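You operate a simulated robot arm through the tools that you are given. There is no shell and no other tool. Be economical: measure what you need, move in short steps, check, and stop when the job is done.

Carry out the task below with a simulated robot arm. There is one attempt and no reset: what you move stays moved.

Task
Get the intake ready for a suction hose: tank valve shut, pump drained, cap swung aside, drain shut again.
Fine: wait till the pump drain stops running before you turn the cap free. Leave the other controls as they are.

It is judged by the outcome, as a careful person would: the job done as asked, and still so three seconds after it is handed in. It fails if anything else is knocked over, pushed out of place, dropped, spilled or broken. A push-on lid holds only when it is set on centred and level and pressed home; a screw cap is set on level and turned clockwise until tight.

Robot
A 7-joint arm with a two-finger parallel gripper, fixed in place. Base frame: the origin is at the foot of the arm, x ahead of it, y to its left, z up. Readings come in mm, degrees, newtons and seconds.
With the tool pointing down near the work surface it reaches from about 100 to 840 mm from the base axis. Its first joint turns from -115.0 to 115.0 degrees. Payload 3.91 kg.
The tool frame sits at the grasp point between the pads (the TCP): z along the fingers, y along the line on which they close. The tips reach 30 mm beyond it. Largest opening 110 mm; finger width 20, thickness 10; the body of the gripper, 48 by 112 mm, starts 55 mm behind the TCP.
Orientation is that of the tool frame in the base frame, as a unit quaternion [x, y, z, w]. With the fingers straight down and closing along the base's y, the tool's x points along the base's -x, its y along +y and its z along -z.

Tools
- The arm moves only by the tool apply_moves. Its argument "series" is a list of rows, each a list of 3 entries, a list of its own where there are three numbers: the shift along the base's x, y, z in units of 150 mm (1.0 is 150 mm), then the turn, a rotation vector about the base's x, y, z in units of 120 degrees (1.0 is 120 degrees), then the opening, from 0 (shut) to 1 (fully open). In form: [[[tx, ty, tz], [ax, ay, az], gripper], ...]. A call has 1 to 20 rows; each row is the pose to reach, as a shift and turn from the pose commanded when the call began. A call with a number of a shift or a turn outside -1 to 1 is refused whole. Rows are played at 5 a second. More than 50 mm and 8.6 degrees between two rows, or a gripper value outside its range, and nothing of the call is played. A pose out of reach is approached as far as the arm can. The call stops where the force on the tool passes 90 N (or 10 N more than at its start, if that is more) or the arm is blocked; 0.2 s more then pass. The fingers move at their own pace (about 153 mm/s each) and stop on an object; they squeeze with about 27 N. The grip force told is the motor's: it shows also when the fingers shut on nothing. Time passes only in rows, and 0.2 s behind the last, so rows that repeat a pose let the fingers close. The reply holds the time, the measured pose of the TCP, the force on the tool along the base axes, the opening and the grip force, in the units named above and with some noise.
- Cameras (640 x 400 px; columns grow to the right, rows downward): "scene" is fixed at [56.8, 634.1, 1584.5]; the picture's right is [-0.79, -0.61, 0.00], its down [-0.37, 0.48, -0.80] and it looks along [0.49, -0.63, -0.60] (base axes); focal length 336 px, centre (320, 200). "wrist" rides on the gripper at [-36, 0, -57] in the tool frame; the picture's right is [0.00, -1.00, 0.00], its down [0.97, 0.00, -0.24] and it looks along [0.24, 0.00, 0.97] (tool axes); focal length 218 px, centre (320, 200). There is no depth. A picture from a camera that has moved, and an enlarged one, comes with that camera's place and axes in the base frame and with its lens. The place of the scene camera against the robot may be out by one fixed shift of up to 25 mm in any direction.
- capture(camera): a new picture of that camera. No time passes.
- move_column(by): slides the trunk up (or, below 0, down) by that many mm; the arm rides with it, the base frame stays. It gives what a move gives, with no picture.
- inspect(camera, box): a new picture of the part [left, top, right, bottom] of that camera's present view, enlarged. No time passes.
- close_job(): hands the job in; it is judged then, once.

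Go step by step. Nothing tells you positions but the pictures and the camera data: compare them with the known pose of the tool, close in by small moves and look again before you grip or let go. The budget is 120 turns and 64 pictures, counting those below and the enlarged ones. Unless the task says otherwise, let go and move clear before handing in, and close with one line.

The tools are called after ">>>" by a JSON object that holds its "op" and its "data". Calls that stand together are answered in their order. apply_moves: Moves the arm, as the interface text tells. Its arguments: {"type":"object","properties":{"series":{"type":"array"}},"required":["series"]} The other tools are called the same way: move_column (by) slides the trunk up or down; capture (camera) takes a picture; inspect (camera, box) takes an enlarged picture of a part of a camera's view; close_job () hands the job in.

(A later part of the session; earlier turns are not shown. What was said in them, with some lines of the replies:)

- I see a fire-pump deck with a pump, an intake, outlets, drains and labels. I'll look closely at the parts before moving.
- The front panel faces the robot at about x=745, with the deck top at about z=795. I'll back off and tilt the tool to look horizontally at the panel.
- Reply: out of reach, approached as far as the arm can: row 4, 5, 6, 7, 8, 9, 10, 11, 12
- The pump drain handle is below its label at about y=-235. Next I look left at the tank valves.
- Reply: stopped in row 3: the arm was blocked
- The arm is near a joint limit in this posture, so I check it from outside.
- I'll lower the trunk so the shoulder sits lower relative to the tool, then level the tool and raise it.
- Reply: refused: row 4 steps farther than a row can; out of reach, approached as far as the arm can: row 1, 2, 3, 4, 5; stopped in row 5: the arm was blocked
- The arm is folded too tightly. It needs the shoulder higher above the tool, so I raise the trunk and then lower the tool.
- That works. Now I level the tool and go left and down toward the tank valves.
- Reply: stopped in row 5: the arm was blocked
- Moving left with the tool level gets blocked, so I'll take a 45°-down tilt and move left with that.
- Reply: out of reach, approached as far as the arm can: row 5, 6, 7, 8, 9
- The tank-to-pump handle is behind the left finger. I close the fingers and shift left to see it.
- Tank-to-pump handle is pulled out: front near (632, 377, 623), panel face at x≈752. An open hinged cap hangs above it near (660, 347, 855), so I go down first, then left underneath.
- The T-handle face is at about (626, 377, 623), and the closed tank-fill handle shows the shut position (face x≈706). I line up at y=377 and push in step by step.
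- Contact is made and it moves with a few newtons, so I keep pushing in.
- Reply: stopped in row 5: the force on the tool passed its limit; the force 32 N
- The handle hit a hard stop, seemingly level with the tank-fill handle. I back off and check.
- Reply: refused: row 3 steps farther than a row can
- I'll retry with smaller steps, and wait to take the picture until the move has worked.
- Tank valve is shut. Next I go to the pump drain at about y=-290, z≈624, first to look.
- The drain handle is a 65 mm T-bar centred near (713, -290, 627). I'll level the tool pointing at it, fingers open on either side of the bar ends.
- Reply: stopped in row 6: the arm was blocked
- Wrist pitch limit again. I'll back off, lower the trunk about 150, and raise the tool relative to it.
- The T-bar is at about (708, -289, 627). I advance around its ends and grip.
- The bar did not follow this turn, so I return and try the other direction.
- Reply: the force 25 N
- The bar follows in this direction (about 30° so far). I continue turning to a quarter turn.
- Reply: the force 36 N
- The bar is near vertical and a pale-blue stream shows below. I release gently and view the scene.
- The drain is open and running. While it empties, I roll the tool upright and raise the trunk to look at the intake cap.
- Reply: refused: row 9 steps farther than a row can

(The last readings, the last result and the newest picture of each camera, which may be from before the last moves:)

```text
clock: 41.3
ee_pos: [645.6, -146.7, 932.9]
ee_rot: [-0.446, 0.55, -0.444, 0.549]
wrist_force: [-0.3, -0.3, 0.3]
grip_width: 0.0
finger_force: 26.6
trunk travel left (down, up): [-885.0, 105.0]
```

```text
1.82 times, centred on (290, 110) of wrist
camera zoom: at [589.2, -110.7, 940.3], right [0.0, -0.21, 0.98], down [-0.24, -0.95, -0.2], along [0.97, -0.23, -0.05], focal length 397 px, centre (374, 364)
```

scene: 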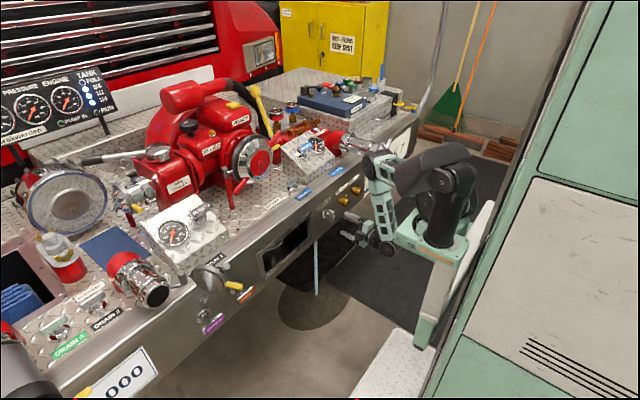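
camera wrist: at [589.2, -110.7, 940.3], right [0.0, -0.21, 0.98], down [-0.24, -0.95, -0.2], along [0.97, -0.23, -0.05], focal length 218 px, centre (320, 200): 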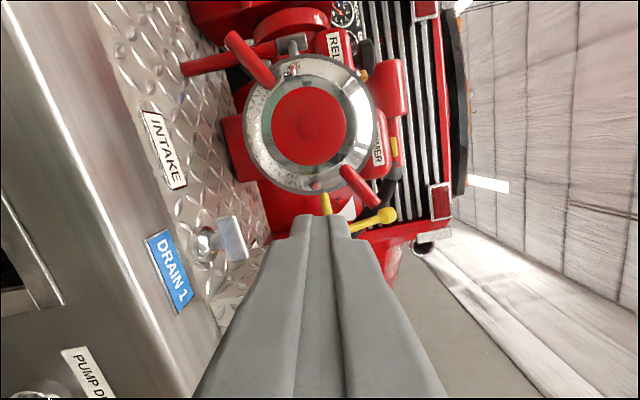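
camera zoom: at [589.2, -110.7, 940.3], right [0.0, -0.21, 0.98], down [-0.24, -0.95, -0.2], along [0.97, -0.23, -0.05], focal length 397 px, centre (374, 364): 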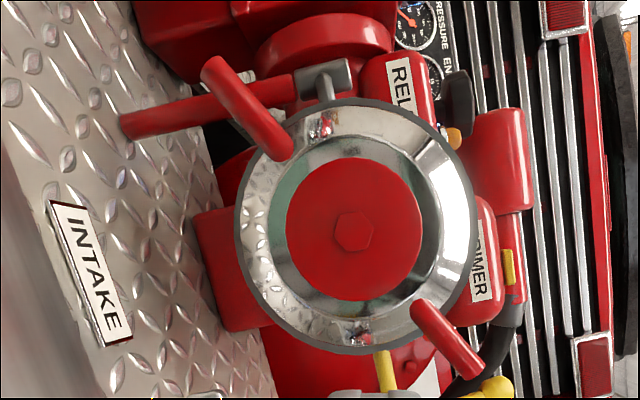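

The intake cap centres near (895, -84, 931). Its hinge post is on the left, and the lug tips are at 139 mm radius, at 30° upper right and lower left. I move to a standoff below the right lug while the drain runs.

>>> {"op": "apply_moves", "data": {"series": [[[0.2, -0.1, 0], [0, 0, 0], 0], [[0.4, -0.2, 0.03], [0, 0, 0], 0], [[0.6, -0.33, 0.05], [0, 0, 0], 0], [[0.9, -0.33, 0.05], [0, 0, 0], 0], [[0.9, -0.33, 0.05], [0, 0, 0], 0], [[0.9, -0.33, 0.05], [0, 0, 0], 0], [[0.9, -0.33, 0.05], [0, 0, 0], 0], [[0.9, -0.33, 0.05], [0, 0, 0], 0]]}}

>>> {"op": "capture", "data": {"camera": "wrist"}}

>>> {"op": "capture", "data": {"camera": "scene"}}

```text
clock: 43.1
ee_pos: [779.8, -195.1, 938.9]
ee_rot: [-0.446, 0.549, -0.445, 0.55]
wrist_force: [-0.1, -0.4, 0.9]
grip_width: 0.0
finger_force: 27.3
trunk travel left (down, up): [-885.0, 105.0]
```

```text
24 pictures are left
camera wrist: at [723.8, -159.9, 947.1], right [0.0, -0.21, 0.98], down [-0.24, -0.95, -0.2], along [0.97, -0.23, -0.05], focal length 218 px, centre (320, 200)
```

wrist: 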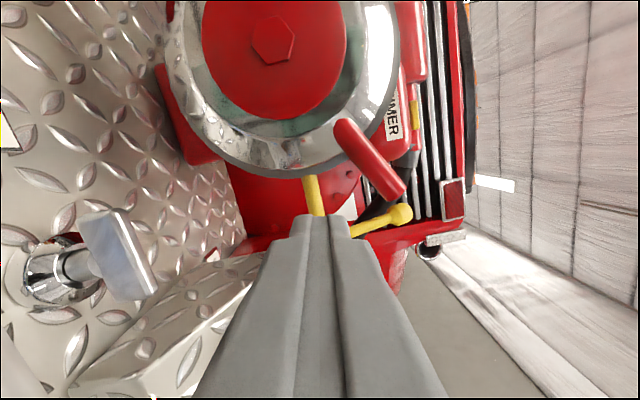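

```text
23 pictures are left
```

scene: 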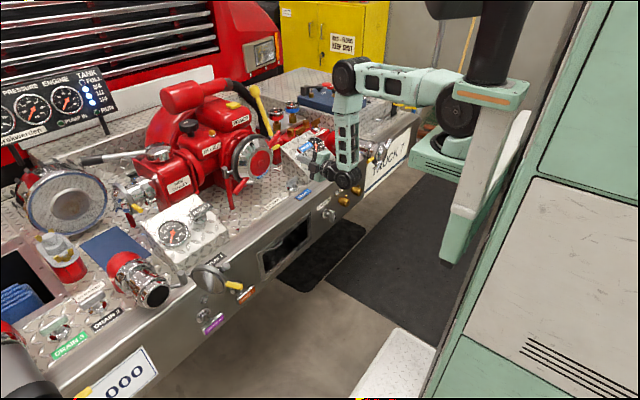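

>>> {"op": "inspect", "data": {"camera": "scene", "box": [260, 170, 400, 330]}}

```text
2.50 times, centred on (330, 250) of scene
camera zoom: at [56.8, 634.1, 1584.5], right [-0.79, -0.61, 0.0], down [-0.37, 0.48, -0.8], along [0.49, -0.63, -0.6], focal length 841 px, centre (295, 75)
```

zoom: 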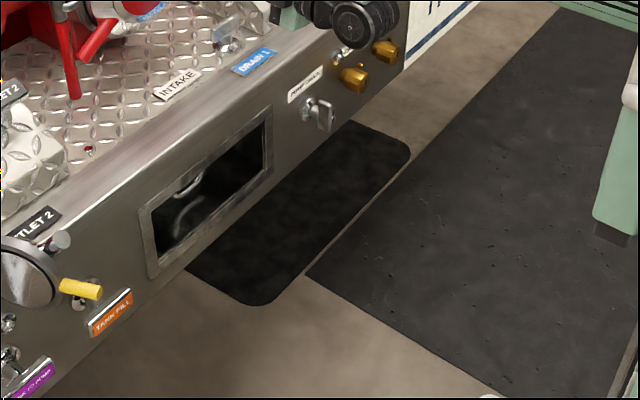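

The stream has stopped, so the pump is drained. Now I advance the closed fingers beneath the right lug and push it up (counter-clockwise seen from the front).

>>> {"op": "apply_moves", "data": {"series": [[[0.25, 0, 0.02], [0, 0, 0], 0], [[0.45, 0, 0.04], [0, 0, 0], 0], [[0.58, 0, 0.05], [0, 0, 0], 0], [[0.58, -0.013, 0.1], [0, 0, 0], 0], [[0.58, 0.02, 0.2], [0, 0, 0], 0], [[0.58, 0.045, 0.27], [0, 0, 0], 0], [[0.58, 0.076, 0.33], [0, 0, 0], 0]]}}

>>> {"op": "capture", "data": {"camera": "wrist"}}

```text
clock: 44.7
ee_pos: [867.3, -183.5, 989.3]
ee_rot: [-0.445, 0.549, -0.445, 0.55]
wrist_force: [-0.2, 0.2, 0.5]
grip_width: 0.2
finger_force: 26.9
trunk travel left (down, up): [-885.0, 105.0]
```

```text
21 pictures are left
camera wrist: at [811.4, -148.9, 996.5], right [0.0, -0.21, 0.98], down [-0.24, -0.95, -0.2], along [0.97, -0.23, -0.05], focal length 218 px, centre (320, 200)
```

wrist: 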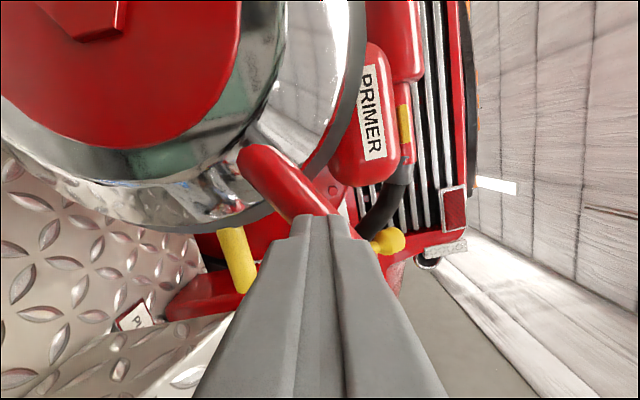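

The fingers are in front of the lug, which sits deeper at about x≈915. I back off, drop below it, go in about 28 mm deeper, and push up along the arc.

>>> {"op": "apply_moves", "data": {"series": [[[-0.25, 0, 0], [0, 0, 0], 0], [[-0.25, -0.073, -0.17], [0, 0, 0], 0], [[0, -0.073, -0.17], [0, 0, 0], 0], [[0.187, -0.073, -0.17], [0, 0, 0], 0], [[0.187, -0.056, -0.123], [0, 0, 0], 0], [[0.187, -0.03, -0.06], [0, 0, 0], 0], [[0.187, 0, 0], [0, 0, 0], 0], [[0.187, 0.037, 0.057], [0, 0, 0], 0]]}}

>>> {"op": "capture", "data": {"camera": "wrist"}}

```text
clock: 46.5
ee_pos: [897.0, -180.2, 998.8]
ee_rot: [-0.445, 0.549, -0.445, 0.55]
wrist_force: [0.1, 0.2, 0.3]
grip_width: 0.0
finger_force: 26.8
trunk travel left (down, up): [-885.0, 105.0]
```

```text
20 pictures are left
camera wrist: at [840.0, -144.3, 1006.6], right [0.0, -0.21, 0.98], down [-0.24, -0.95, -0.2], along [0.97, -0.23, -0.05], focal length 218 px, centre (320, 200)
```

wrist: 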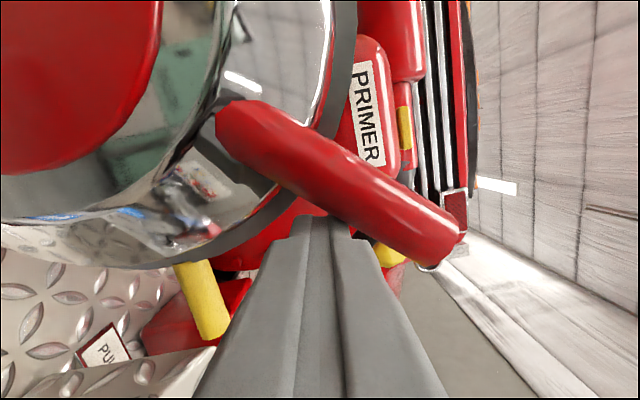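

The lug is now moving with the finger (about 17° so far, easily). I continue along the arc.

>>> {"op": "apply_moves", "data": {"series": [[[0, 0.04, 0.053], [0, 0, 0], 0], [[0, 0.114, 0.13], [0, 0, 0], 0], [[0, 0.198, 0.195], [0, 0, 0], 0], [[0, 0.291, 0.249], [0, 0, 0], 0], [[0, 0.39, 0.289], [0, 0, 0], 0], [[0, 0.493, 0.315], [0, 0, 0], 0], [[0, 0.6, 0.327], [0, 0, 0], 0], [[0, 0.707, 0.323], [0, 0, 0], 0]]}}

>>> {"op": "capture", "data": {"camera": "scene"}}

```text
clock: 48.4
ee_pos: [891.1, -102.5, 1044.0]
ee_rot: [-0.436, 0.559, -0.463, 0.532]
wrist_force: [-8.5, -31.9, 4.9]
grip_width: 0.0
finger_force: 26.9
trunk travel left (down, up): [-885.0, 105.0]
stopped in row 8: the force on the tool passed its limit (the readings are from after the stop); the commanded pose is now the measured one
```

```text
19 pictures are left
```

scene: 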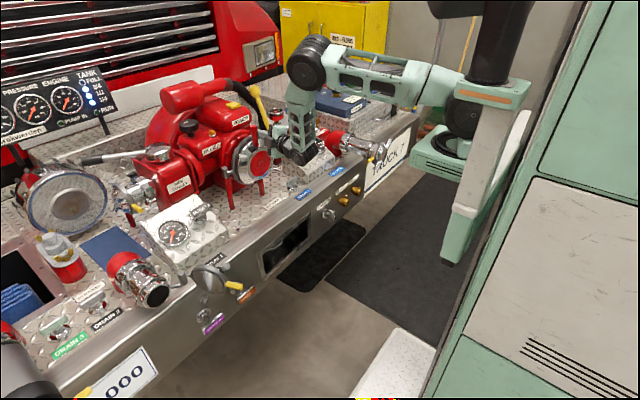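

>>> {"op": "inspect", "data": {"camera": "scene", "box": [190, 100, 330, 210]}}

>>> {"op": "capture", "data": {"camera": "wrist"}}

```text
3.64 times, centred on (260, 155) of scene
camera zoom: at [56.8, 634.1, 1584.5], right [-0.79, -0.61, 0.0], down [-0.37, 0.48, -0.8], along [0.49, -0.63, -0.6], focal length 1223 px, centre (538, 364)
```

zoom: 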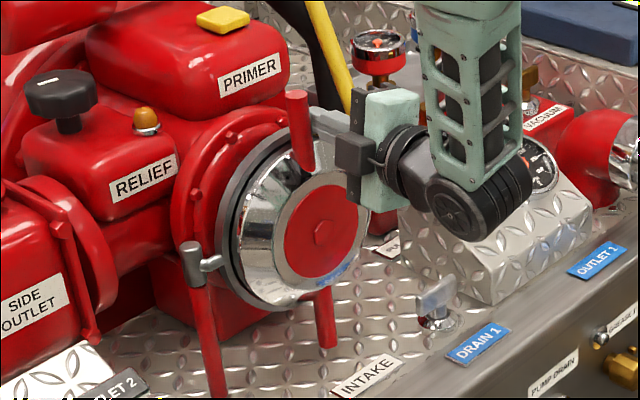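

```text
17 pictures are left
camera wrist: at [838.6, -64.5, 1052.1], right [0.0, -0.19, 0.98], down [-0.29, -0.94, -0.18], along [0.96, -0.29, -0.05], focal length 218 px, centre (320, 200)
```

wrist: 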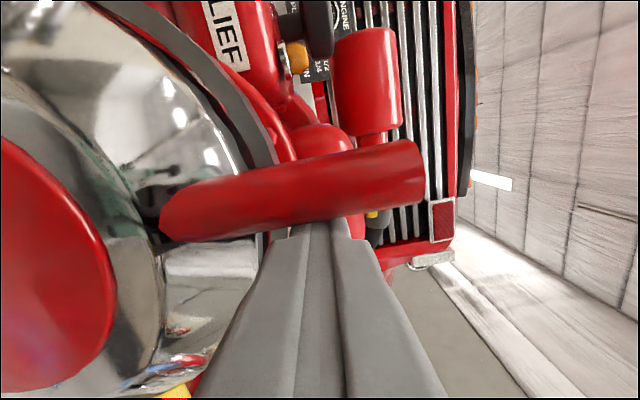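

The cap has come to a stop after about 62°, with lugs now vertical, and it stands slightly proud. I retreat, roll the tool upright, and prepare to grip the top lug to swing it on its left hinge.

>>> {"op": "apply_moves", "data": {"series": [[[-0.1, -0.1, 0], [0, 0, 0], 0], [[-0.4, -0.1, 0], [0, 0, 0], 0], [[-0.6, -0.1, 0], [0.06, 0, 0], 0.1], [[-0.6, 0, 0], [0.125, -0.004, 0.004], 0.5], [[-0.6, 0.05, 0.02], [0.19, -0.006, 0.006], 0.5], [[-0.6, 0.1, 0.04], [0.255, -0.008, 0.008], 0.5], [[-0.6, 0.12, 0.06], [0.32, -0.01, 0.01], 0.5], [[-0.6, 0.12, 0.07], [0.385, -0.012, 0.012], 0.5], [[-0.6, 0.12, 0.07], [0.45, -0.014, 0.014], 0.5], [[-0.6, 0.12, 0.07], [0.515, -0.016, 0.016], 0.5], [[-0.6, 0.12, 0.07], [0.58, -0.018, 0.018], 0.5], [[-0.6, 0.12, 0.07], [0.64, -0.02, 0.02], 0.5], [[-0.6, 0.12, 0.07], [0.659, -0.02, 0.02], 0.5]]}}

>>> {"op": "capture", "data": {"camera": "wrist"}}

```text
clock: 51.2
ee_pos: [803.6, -77.0, 1054.2]
ee_rot: [0.001, 0.702, 0.004, 0.712]
wrist_force: [-0.7, -0.6, 0.0]
grip_width: 55.0
finger_force: 0.1
trunk travel left (down, up): [-885.0, 105.0]
```

```text
16 pictures are left
camera wrist: at [746.8, -77.2, 1089.9], right [0.01, -1.0, -0.01], down [-0.23, 0.01, -0.97], along [0.97, 0.01, -0.23], focal length 218 px, centre (320, 200)
```

wrist: 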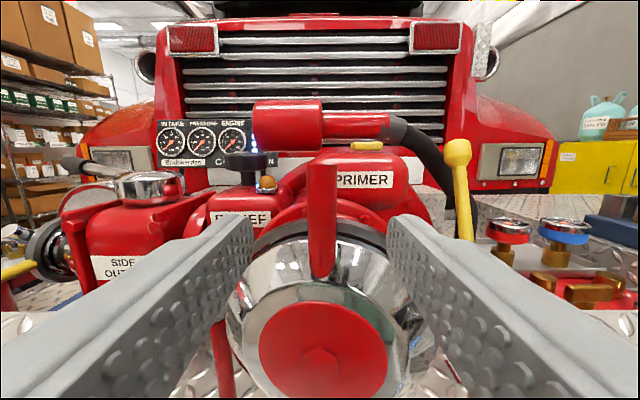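

The top lug is centred at about (905, -78), z 1000–1076. I advance around it, grip it, and pull the first 20° of the swing.

>>> {"op": "apply_moves", "data": {"series": [[[0.3, 0, 0.01], [0, 0, 0], 0.5], [[0.55, 0, 0.01], [0, 0, 0], 0.5], [[0.68, 0, 0.01], [0, 0, 0], 0.5], [[0.68, 0, 0.01], [0, 0, 0], 0], [[0.68, 0, 0.01], [0, 0, 0], 0], [[0.61, 0.025, 0.01], [0, 0, 0], 0], [[0.55, 0.058, 0.01], [0, 0, 0], 0], [[0.43, 0.138, 0.01], [0, 0, 0], 0]]}}

>>> {"op": "capture", "data": {"camera": "wrist"}}

```text
clock: 53.0
ee_pos: [867.9, -55.5, 1055.3]
ee_rot: [0.0, 0.702, 0.005, 0.712]
wrist_force: [6.4, 4.9, 1.0]
grip_width: 21.8
finger_force: 45.3
trunk travel left (down, up): [-885.0, 105.0]
```

```text
15 pictures are left
camera wrist: at [811.2, -54.9, 1090.4], right [0.01, -1.0, -0.01], down [-0.22, 0.01, -0.97], along [0.97, 0.01, -0.22], focal length 218 px, centre (320, 200)
```

wrist: 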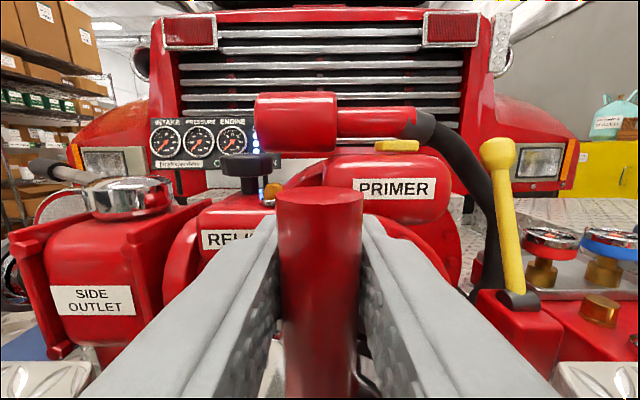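

The lug follows the pull. I continue the arc to about 70°.

>>> {"op": "apply_moves", "data": {"series": [[[-0.1, 0.099, 0], [0, 0, 0], 0], [[-0.185, 0.214, 0], [0, 0, 0], 0], [[-0.247, 0.342, 0], [0, 0, 0], 0], [[-0.287, 0.48, 0], [0, 0, 0], 0], [[-0.301, 0.62, 0], [0, 0, 0], 0]]}}

>>> {"op": "capture", "data": {"camera": "wrist"}}

>>> {"op": "inspect", "data": {"camera": "scene", "box": [160, 80, 320, 220]}}

```text
clock: 54.2
ee_pos: [823.1, 38.4, 1055.9]
ee_rot: [-0.001, 0.702, 0.005, 0.712]
wrist_force: [-2.8, 0.3, 1.7]
grip_width: 21.8
finger_force: 45.4
trunk travel left (down, up): [-885.0, 105.0]
```

```text
14 pictures are left
camera wrist: at [767.4, 38.0, 1090.0], right [0.01, -1.0, -0.01], down [-0.23, 0.0, -0.97], along [0.97, 0.01, -0.23], focal length 218 px, centre (320, 200)
```

wrist: 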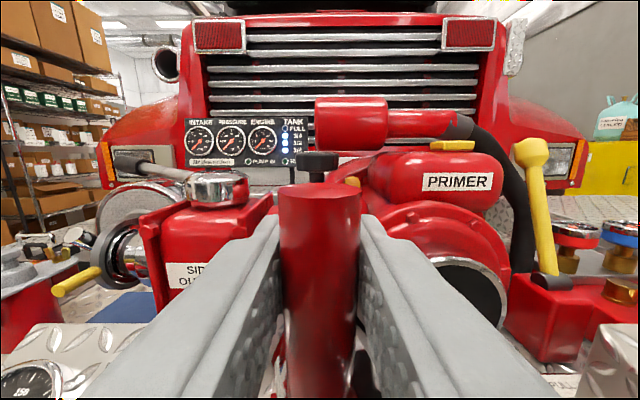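

```text
2.86 times, centred on (240, 150) of scene
camera zoom: at [56.8, 634.1, 1584.5], right [-0.79, -0.61, 0.0], down [-0.37, 0.48, -0.8], along [0.49, -0.63, -0.6], focal length 961 px, centre (549, 343)
```

zoom: 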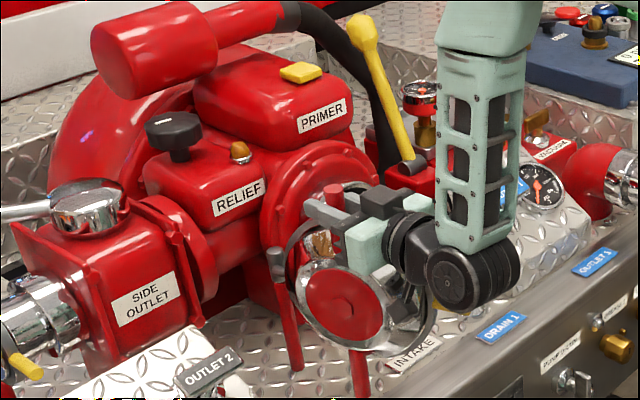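

The cap is open about 70° and the intake bore shows. I continue gently to about 95° and check forces.

>>> {"op": "apply_moves", "data": {"series": [[[0.005, 0.07, 0], [0, 0, 0], 0], [[0.011, 0.143, 0], [0, 0, 0], 0], [[0.026, 0.21, 0], [0, 0, 0], 0], [[0.045, 0.28, 0], [0, 0, 0], 0], [[0.075, 0.345, 0], [0, 0, 0], 0]]}}

>>> {"op": "inspect", "data": {"camera": "scene", "box": [160, 80, 320, 220]}}

```text
clock: 55.4
ee_pos: [836.0, 88.5, 1054.2]
ee_rot: [-0.001, 0.703, 0.005, 0.711]
wrist_force: [-0.3, -2.4, -4.3]
grip_width: 21.7
finger_force: 45.6
trunk travel left (down, up): [-885.0, 105.0]
```

```text
2.86 times, centred on (240, 150) of scene
camera zoom: at [56.8, 634.1, 1584.5], right [-0.79, -0.61, 0.0], down [-0.37, 0.48, -0.8], along [0.49, -0.63, -0.6], focal length 961 px, centre (549, 343)
```

zoom: 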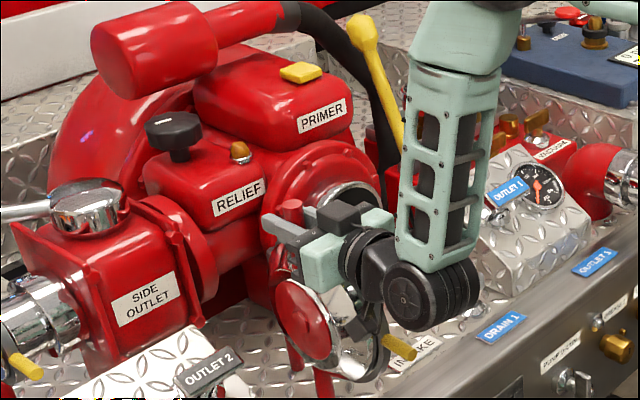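

>>> {"op": "apply_moves", "data": {"series": [[[0.033, 0.064, 0], [0, 0, 0], 0], [[0.069, 0.125, 0], [0, 0, 0], 0]]}}

```text
clock: 56.0
ee_pos: [843.8, 108.0, 1054.8]
ee_rot: [0.0, 0.703, 0.004, 0.712]
wrist_force: [1.0, -2.8, -7.9]
grip_width: 21.7
finger_force: 45.0
trunk travel left (down, up): [-885.0, 105.0]
```

>>> {"op": "apply_moves", "data": {"series": [[[0.042, 0.056, 0], [0, 0, 0], 0], [[0.09, 0.111, 0], [0, 0, 0], 0]]}}

>>> {"op": "inspect", "data": {"camera": "scene", "box": [160, 80, 320, 220]}}

```text
clock: 56.6
ee_pos: [858.3, 125.3, 1055.7]
ee_rot: [-0.001, 0.703, 0.005, 0.711]
wrist_force: [-4.2, 0.1, -6.8]
grip_width: 21.9
finger_force: 44.9
trunk travel left (down, up): [-885.0, 105.0]
```

```text
2.86 times, centred on (240, 150) of scene
camera zoom: at [56.8, 634.1, 1584.5], right [-0.79, -0.61, 0.0], down [-0.37, 0.48, -0.8], along [0.49, -0.63, -0.6], focal length 961 px, centre (549, 343)
```

zoom: 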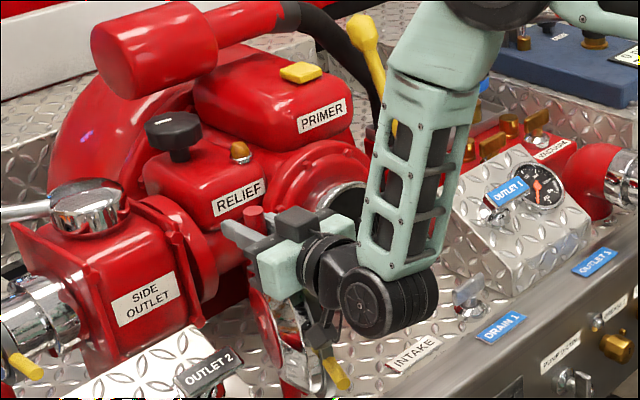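

The cap is swung aside about 115° with the bore clear. I release and retreat straight back.

>>> {"op": "apply_moves", "data": {"series": [[[0, 0, 0], [0, 0, 0], 0.4], [[0, 0, 0], [0, 0, 0], 0.4], [[-0.2, 0, 0], [0, 0, 0], 0.4], [[-0.5, 0, 0], [0, 0, 0], 0.4], [[-0.8, 0, 0], [0, 0, 0], 0.4], [[-1.0, 0, 0], [0, 0, 0], 0.4]]}}

>>> {"op": "capture", "data": {"camera": "wrist"}}

```text
clock: 58.0
ee_pos: [708.1, 123.1, 1056.2]
ee_rot: [0.0, 0.703, 0.004, 0.712]
wrist_force: [0.2, 0.5, -0.2]
grip_width: 43.9
finger_force: 0.0
trunk travel left (down, up): [-885.0, 105.0]
```

```text
10 pictures are left
camera wrist: at [652.4, 123.8, 1091.7], right [0.0, -1.0, -0.01], down [-0.23, 0.0, -0.97], along [0.97, 0.01, -0.23], focal length 218 px, centre (320, 200)
```

wrist: 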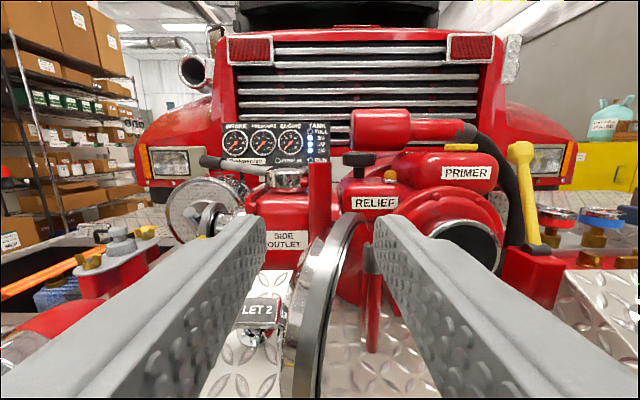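

The cap stays open and clear of the bore. Next I return to the pump drain: back off, go right, roll, lower.

>>> {"op": "apply_moves", "data": {"series": [[[-0.2, -0.1, 0], [0, 0, 0], 0.5], [[-0.35, -0.35, 0], [0, 0, 0], 0.5], [[-0.4, -0.65, 0], [0, 0, 0], 0.5], [[-0.4, -0.95, 0], [0, 0, 0], 0.5]]}}

>>> {"op": "apply_moves", "data": {"series": [[[0, -0.3, -0.05], [-0.05, 0, 0], 0.5], [[0, -0.6, -0.1], [-0.1, 0, 0], 0.5], [[0, -0.85, -0.15], [-0.15, 0, 0], 0.5], [[0, -1.0, -0.2], [-0.2, 0, 0], 0.6]]}}

>>> {"op": "apply_moves", "data": {"series": [[[0, -0.2, -0.05], [-0.06, 0, 0], 0.7], [[0, -0.4, -0.1], [-0.12, 0, 0], 0.78], [[0, -0.6, -0.15], [-0.18, 0, 0], 0.78], [[0, -0.8, -0.2], [-0.24, 0, 0], 0.78], [[0, -0.85, -0.2], [-0.3, 0, 0], 0.78], [[0, -0.85, -0.2], [-0.36, 0, 0], 0.78], [[0, -0.85, -0.2], [-0.42, 0, 0], 0.78], [[0, -0.85, -0.2], [-0.46, 0, 0], 0.78]]}}

```text
clock: 59.0
ee_pos: [645.7, -19.0, 1055.3]
ee_rot: [0.001, 0.702, 0.004, 0.712]
wrist_force: [-1.0, 0.2, 0.7]
grip_width: 54.9
finger_force: 0.1
trunk travel left (down, up): [-885.0, 105.0]
```

```text
clock: 60.0
ee_pos: [645.9, -167.7, 1027.8]
ee_rot: [-0.147, 0.688, -0.142, 0.697]
wrist_force: [-0.2, 0.0, 0.6]
grip_width: 66.0
finger_force: 0.1
trunk travel left (down, up): [-885.0, 105.0]
```

```text
clock: 61.8
ee_pos: [647.1, -296.7, 995.8]
ee_rot: [-0.455, 0.544, -0.444, 0.548]
wrist_force: [-0.3, -0.3, -0.3]
grip_width: 85.8
finger_force: 0.0
trunk travel left (down, up): [-885.0, 105.0]
```

>>> {"op": "apply_moves", "data": {"series": [[[-0.2, 0.02, -0.1], [0, 0, 0], 0.78], [[-0.25, 0.045, -0.3], [0, 0, 0], 0.78], [[-0.25, 0.045, -0.6], [0, 0, 0], 0.78], [[-0.25, 0.045, -0.71], [0, 0, 0], 0.78]]}}

>>> {"op": "move_column", "data": {"by": -260}}

>>> {"op": "capture", "data": {"camera": "wrist"}}

```text
clock: 62.9
ee_pos: [663.5, -274.3, 940.8]
ee_rot: [-0.403, 0.518, -0.466, 0.593]
wrist_force: [-0.5, -0.9, 0.2]
grip_width: 85.9
finger_force: 0.1
trunk travel left (down, up): [-885.0, 105.0]
stopped in row 4: the arm was blocked; the commanded pose is now the measured one
```

```text
clock: 65.5
ee_pos: [663.1, -274.9, 680.1]
ee_rot: [-0.403, 0.518, -0.465, 0.594]
wrist_force: [0.0, -0.2, 0.2]
grip_width: 86.0
finger_force: 0.1
trunk travel left (down, up): [-625.0, 365.0]
```

```text
9 pictures are left
camera wrist: at [606.8, -238.6, 681.4], right [-0.14, -0.24, 0.96], down [-0.21, -0.94, -0.27], along [0.97, -0.24, 0.08], focal length 218 px, centre (320, 200)
```

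wrist: 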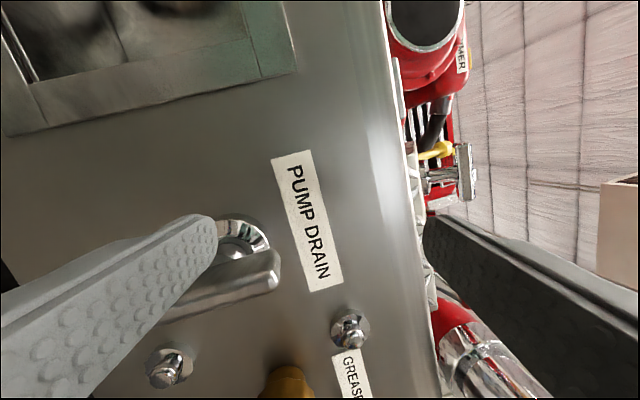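

I back off a little, square up the orientation, and line up with the bar.

>>> {"op": "apply_moves", "data": {"series": [[[-0.2, 0, 0], [0, 0, 0], 0.78], [[-0.32, -0.03, -0.05], [-0.03, 0.022, 0], 0.78], [[-0.32, -0.07, -0.2], [-0.06, 0.044, -0.003], 0.78], [[-0.32, -0.1, -0.347], [-0.092, 0.066, -0.005], 0.78], [[-0.32, -0.1, -0.347], [-0.092, 0.066, -0.005], 0.78]]}}

>>> {"op": "capture", "data": {"camera": "wrist"}}

```text
clock: 66.5
ee_pos: [656.4, -279.5, 691.6]
ee_rot: [-0.411, 0.502, -0.51, 0.565]
wrist_force: [-74.6, 21.3, 9.4]
grip_width: 76.7
finger_force: 0.1
trunk travel left (down, up): [-625.0, 365.0]
stopped in row 4: the arm was blocked; the commanded pose is now the measured one
```

```text
8 pictures are left
camera wrist: at [601.3, -241.2, 687.4], right [-0.16, -0.14, 0.98], down [-0.26, -0.95, -0.18], along [0.95, -0.28, 0.12], focal length 218 px, centre (320, 200)
```

wrist: 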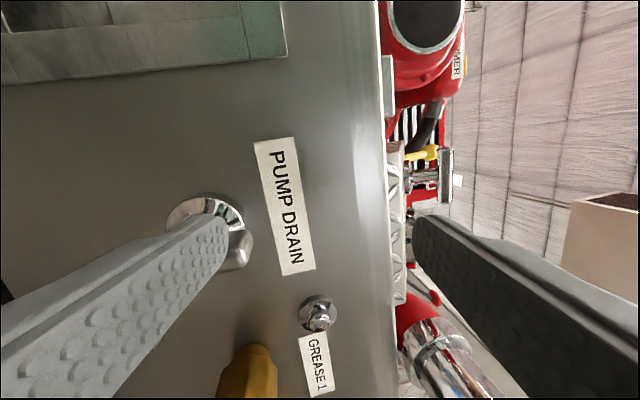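

>>> {"op": "capture", "data": {"camera": "scene"}}

```text
7 pictures are left
```

scene: 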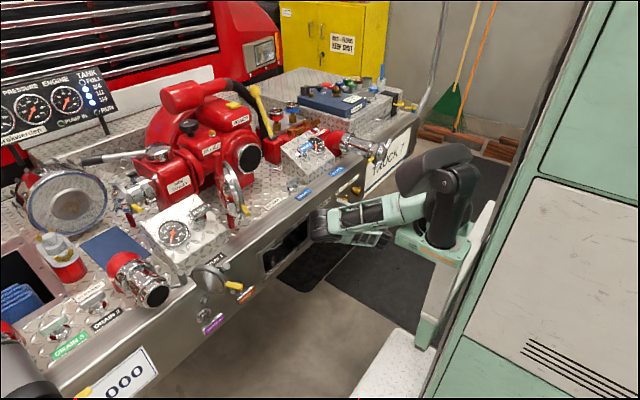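

The elbow has ended up folded on the left, close to the panel, which is a bad posture. I raise the trunk a little and check that the force relaxes.

>>> {"op": "move_column", "data": {"by": 40}}

```text
clock: 66.8
ee_pos: [655.6, -281.6, 694.3]
ee_rot: [-0.41, 0.506, -0.508, 0.563]
wrist_force: [-53.5, 17.9, 4.0]
grip_width: 80.6
finger_force: 0.0
trunk travel left (down, up): [-630.0, 360.0]
stopped: the force on the tool passed its limit (the readings are from after the stop); the commanded pose is now the measured one
```

>>> {"op": "move_column", "data": {"by": 40}}

```text
clock: 67.7
ee_pos: [659.0, -279.9, 734.6]
ee_rot: [-0.411, 0.503, -0.508, 0.566]
wrist_force: [0.2, -0.1, -0.1]
grip_width: 85.7
finger_force: 0.1
trunk travel left (down, up): [-670.0, 320.0]
```

Contact is released. I raise the trunk further to unfold the arm.

>>> {"op": "move_column", "data": {"by": 170}}

>>> {"op": "apply_moves", "data": {"series": [[[-0.05, -0.02, 0.05], [0.06, 0, 0], 0.5], [[-0.1, -0.04, 0.1], [0.12, 0, 0], 0.5], [[-0.15, -0.06, 0.15], [0.18, 0, 0], 0.5], [[-0.2, -0.06, 0.2], [0.24, 0, 0], 0.5], [[-0.2, -0.06, 0.25], [0.3, 0, 0], 0.5], [[-0.2, -0.06, 0.3], [0.36, 0, 0], 0.5], [[-0.2, -0.06, 0.35], [0.42, 0, 0], 0.5], [[-0.2, -0.06, 0.4], [0.48, 0, 0], 0.5], [[-0.2, -0.06, 0.4], [0.54, 0, 0], 0.5], [[-0.2, -0.06, 0.4], [0.6, 0, 0], 0.5]]}}

```text
clock: 69.6
ee_pos: [658.6, -280.9, 904.2]
ee_rot: [-0.412, 0.504, -0.508, 0.564]
wrist_force: [-0.4, 1.3, -0.3]
grip_width: 85.9
finger_force: 0.1
trunk travel left (down, up): [-840.0, 150.0]
```

```text
clock: 71.8
ee_pos: [628.3, -289.3, 963.0]
ee_rot: [-0.002, 0.707, -0.114, 0.698]
wrist_force: [0.6, 0.1, -0.3]
grip_width: 55.2
finger_force: 0.1
trunk travel left (down, up): [-840.0, 150.0]
```

>>> {"op": "apply_moves", "data": {"series": [[[0, 0, 0.1], [0.039, 0, 0.038], 0.5], [[0, 0, 0.2], [0.078, 0, 0.076], 0.5]]}}

>>> {"op": "apply_moves", "data": {"series": [[[0, 0, 0.05], [0, 0.06, 0], 0.5], [[0, 0, 0.1], [0, 0.12, 0], 0.5], [[0, 0, 0.15], [0, 0.18, 0], 0.5], [[0, 0, 0.2], [0, 0.24, 0], 0.5], [[0, 0, 0.25], [0, 0.3, 0], 0.5], [[0, 0, 0.3], [0, 0.36, 0], 0.5], [[0, 0, 0.3], [0, 0.42, 0], 0.5], [[0, 0, 0.3], [0, 0.48, 0], 0.5]]}}

>>> {"op": "capture", "data": {"camera": "scene"}}

```text
clock: 72.4
ee_pos: [630.0, -289.1, 993.0]
ee_rot: [-0.001, 0.711, 0.0, 0.704]
wrist_force: [-1.2, -0.3, -0.4]
grip_width: 55.1
finger_force: 0.0
trunk travel left (down, up): [-840.0, 150.0]
```

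```text
clock: 74.2
ee_pos: [627.6, -289.8, 1038.0]
ee_rot: [-0.001, 0.962, -0.001, 0.274]
wrist_force: [0.7, -0.1, 0.2]
grip_width: 54.9
finger_force: 0.1
trunk travel left (down, up): [-840.0, 150.0]
```

```text
6 pictures are left
```

scene: 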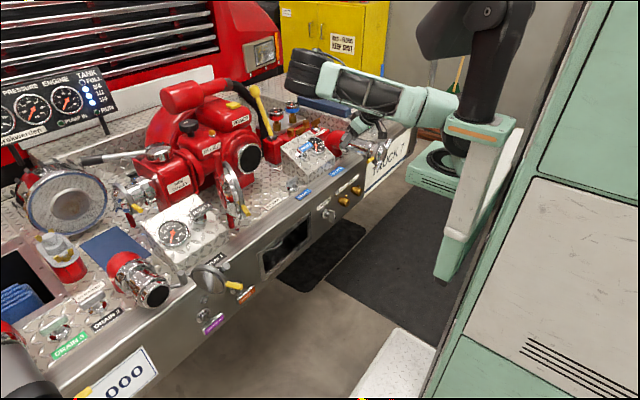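

I'll reproduce the earlier good posture: 45° tilt, go left and down, then come right to the drain at trunk 0.

>>> {"op": "move_column", "data": {"by": -65}}

>>> {"op": "apply_moves", "data": {"series": [[[-0.1, 0.2, -0.1], [0, -0.05, 0], 0.3], [[-0.2, 0.4, -0.2], [0, -0.1, 0], 0.3], [[-0.3, 0.6, -0.3], [0, -0.1, 0], 0.3], [[-0.4, 0.8, -0.4], [0, -0.1, 0], 0.3], [[-0.45, 1.0, -0.5], [0, -0.1, 0], 0.3]]}}

>>> {"op": "apply_moves", "data": {"series": [[[0, 0.25, -0.1], [0, 0, 0], 0.3], [[0, 0.5, -0.25], [0, 0, 0], 0.3], [[0, 0.75, -0.4], [0, 0, 0], 0.3], [[0, 1.0, -0.55], [0, 0, 0], 0.3], [[0, 1.0, -0.8], [0, 0, 0], 0.3], [[0, 1.0, -1.0], [0, 0, 0], 0.3]]}}

>>> {"op": "apply_moves", "data": {"series": [[[0, 0.3, -0.1], [0, 0, 0], 0.3], [[0, 0.6, -0.2], [0, 0, 0], 0.3], [[0, 0.9, -0.3], [0, 0, 0], 0.3], [[0, 1.0, -0.45], [0, 0, 0], 0.3]]}}

```text
clock: 75.2
ee_pos: [626.9, -289.9, 973.6]
ee_rot: [-0.002, 0.962, 0.0, 0.274]
wrist_force: [0.6, 1.3, -0.3]
grip_width: 55.2
finger_force: 0.1
trunk travel left (down, up): [-775.0, 215.0]
```

```text
clock: 76.4
ee_pos: [583.9, -144.2, 879.3]
ee_rot: [-0.003, 0.928, 0.001, 0.372]
wrist_force: [-0.1, -0.1, -0.5]
grip_width: 32.8
finger_force: 0.0
out of reach, approached as far as the arm can: row 3, 4, 5
trunk travel left (down, up): [-775.0, 215.0]
```

```text
clock: 77.8
ee_pos: [583.7, 7.7, 730.4]
ee_rot: [-0.003, 0.928, 0.001, 0.373]
wrist_force: [-0.4, -1.0, 0.2]
grip_width: 33.0
finger_force: 0.1
trunk travel left (down, up): [-775.0, 215.0]
```

```text
clock: 78.8
ee_pos: [584.0, 159.8, 663.5]
ee_rot: [0.0, 0.928, -0.001, 0.374]
wrist_force: [0.7, 0.2, 0.3]
grip_width: 33.1
finger_force: 0.1
trunk travel left (down, up): [-775.0, 215.0]
```

>>> {"op": "apply_moves", "data": {"series": [[[-0.2, -0.05, 0.09], [0, 0, 0], 0.3], [[-0.2, -0.35, 0.09], [0, 0, 0], 0.3], [[-0.2, -0.65, 0.09], [0, 0, 0], 0.3], [[-0.2, -0.95, 0.09], [0, 0, 0], 0.3]]}}

>>> {"op": "apply_moves", "data": {"series": [[[0, -0.3, 0], [0, 0, 0], 0.3], [[0, -0.6, 0], [0, 0, 0], 0.3], [[0, -0.9, 0], [0, 0, 0], 0.3], [[0, -1.0, 0], [0, 0, 0], 0.3]]}}

>>> {"op": "apply_moves", "data": {"series": [[[0, -0.3, 0], [0, 0, 0], 0.3], [[0, -0.6, 0], [0, 0, 0], 0.3], [[0, -0.9, 0], [0, 0, 0], 0.3], [[0.2, -0.97, 0], [0, 0, 0], 0.3]]}}

>>> {"op": "inspect", "data": {"camera": "scene", "box": [260, 60, 520, 320]}}

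```text
clock: 79.8
ee_pos: [553.9, 15.1, 676.8]
ee_rot: [-0.002, 0.928, 0.001, 0.373]
wrist_force: [0.0, 0.3, -0.2]
grip_width: 32.9
finger_force: 0.0
trunk travel left (down, up): [-775.0, 215.0]
```

```text
clock: 80.8
ee_pos: [555.0, -137.5, 676.7]
ee_rot: [-0.002, 0.928, 0.0, 0.373]
wrist_force: [-0.4, -0.3, 0.6]
grip_width: 32.8
finger_force: 0.2
trunk travel left (down, up): [-775.0, 215.0]
```

```text
clock: 81.8
ee_pos: [582.1, -280.7, 676.5]
ee_rot: [-0.003, 0.928, 0.002, 0.373]
wrist_force: [-0.4, -0.1, 0.2]
grip_width: 33.2
finger_force: 0.0
trunk travel left (down, up): [-775.0, 215.0]
```

```text
1.54 times, centred on (390, 190) of scene
camera zoom: at [56.8, 634.1, 1584.5], right [-0.79, -0.61, 0.0], down [-0.37, 0.48, -0.8], along [0.49, -0.63, -0.6], focal length 518 px, centre (212, 215)
```

zoom: 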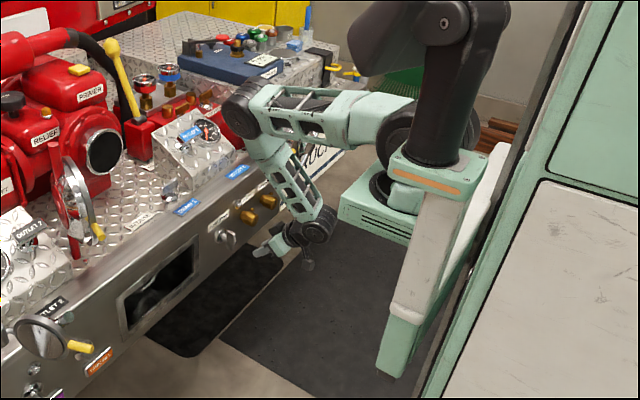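

The posture is good now. With the tool at 45° I can shut the drain by pushing the T-bar's top end to the right with closed fingers. First I position to the left of it.

>>> {"op": "apply_moves", "data": {"series": [[[0, 0.125, 0], [0, 0, 0], 0], [[0.25, 0.125, -0.01], [0, 0, 0], 0], [[0.5, 0.125, -0.02], [0, 0, 0], 0], [[0.73, 0.125, -0.02], [0, 0, 0], 0]]}}

>>> {"op": "capture", "data": {"camera": "wrist"}}

```text
clock: 82.8
ee_pos: [694.4, -262.7, 674.7]
ee_rot: [-0.001, 0.928, 0.0, 0.373]
wrist_force: [0.1, 0.5, -0.5]
grip_width: 0.0
finger_force: 26.9
trunk travel left (down, up): [-775.0, 215.0]
```

```text
4 pictures are left
camera wrist: at [682.7, -261.7, 741.0], right [0.0, -1.0, 0.0], down [-0.87, 0.0, -0.5], along [0.5, 0.0, -0.87], focal length 218 px, centre (320, 200)
```

wrist: 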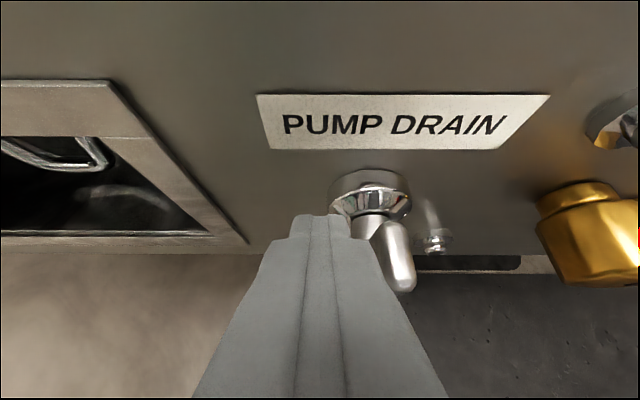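

The finger is beside the vertical bar on its left. I now push its top end right and down along the arc.

>>> {"op": "apply_moves", "data": {"series": [[[0.04, -0.042, -0.02], [0, 0, 0], 0], [[0.04, -0.089, 0.0], [0, 0, 0], 0], [[0.04, -0.14, 0.022], [0, 0, 0], 0], [[0.04, -0.194, 0.025], [0, 0, 0], 0], [[0.04, -0.247, 0.015], [0, 0, 0], 0], [[0.04, -0.295, -0.012], [0, 0, 0], 0], [[0.04, -0.335, -0.05], [0, 0, 0], 0], [[0.04, -0.345, -0.085], [0, 0, 0], 0]]}}

>>> {"op": "capture", "data": {"camera": "wrist"}}

```text
clock: 84.6
ee_pos: [700.4, -315.1, 664.7]
ee_rot: [-0.002, 0.927, 0.001, 0.376]
wrist_force: [-10.4, 5.5, 29.4]
grip_width: 0.0
finger_force: 27.0
trunk travel left (down, up): [-775.0, 215.0]
```

```text
3 pictures are left
camera wrist: at [687.1, -312.5, 730.0], right [0.0, -1.0, 0.0], down [-0.86, 0.0, -0.5], along [0.5, 0.0, -0.86], focal length 218 px, centre (320, 200)
```

wrist: 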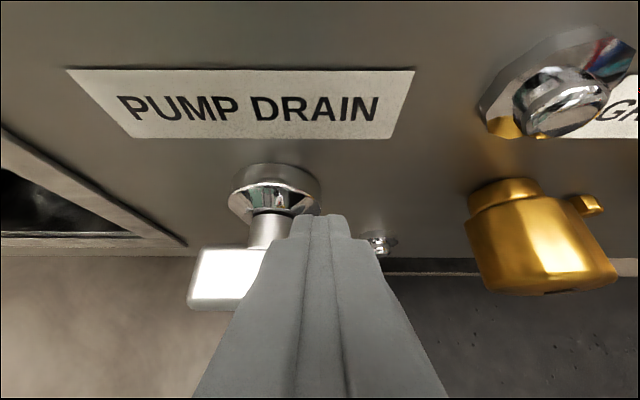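

The bar is horizontal against its stop. I lift off, back away and verify.

>>> {"op": "apply_moves", "data": {"series": [[[0, 0, 0.1], [0, 0, 0], 0], [[-0.2, 0, 0.15], [0, 0, 0], 0], [[-0.45, 0.05, 0.15], [0, 0, 0], 0], [[-0.7, 0.1, 0.15], [0, 0, 0], 0], [[-0.95, 0.15, 0.15], [0, 0, 0], 0]]}}

>>> {"op": "capture", "data": {"camera": "wrist"}}

>>> {"op": "capture", "data": {"camera": "scene"}}

```text
clock: 85.8
ee_pos: [556.8, -290.7, 683.6]
ee_rot: [-0.003, 0.928, 0.001, 0.373]
wrist_force: [0.4, 0.2, -0.9]
grip_width: 0.2
finger_force: 27.2
trunk travel left (down, up): [-775.0, 215.0]
```

```text
2 pictures are left
camera wrist: at [544.9, -290.4, 749.5], right [0.0, -1.0, 0.0], down [-0.87, 0.0, -0.5], along [0.5, 0.0, -0.87], focal length 218 px, centre (320, 200)
```

wrist: 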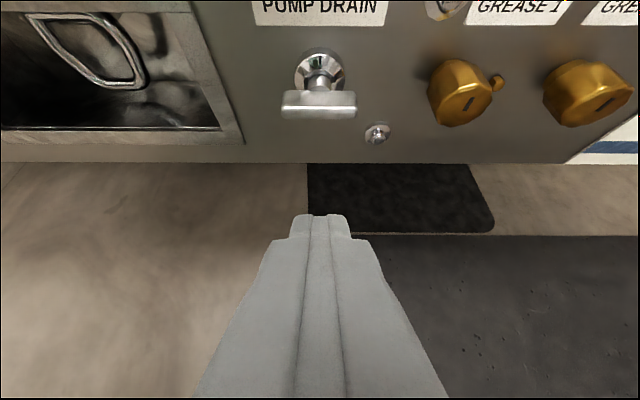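

```text
1 pictures are left
```

scene: 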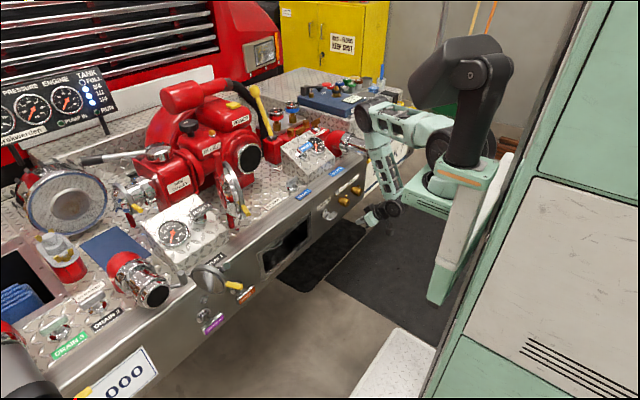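

The drain bar is back to horizontal, the tank valve is pushed in, the cap is aside and nothing else looks disturbed. I hand the job in.

>>> {"op": "close_job", "data": {}}

```text
The job is handed in.
```

The intake is ready for a suction hose: tank valve shut, pump drained until the stream stopped, cap unscrewed and swung about 115° aside, drain shut again; one finger briefly pressed near the drain handle while repositioning (about 75 N), with nothing visibly moved.
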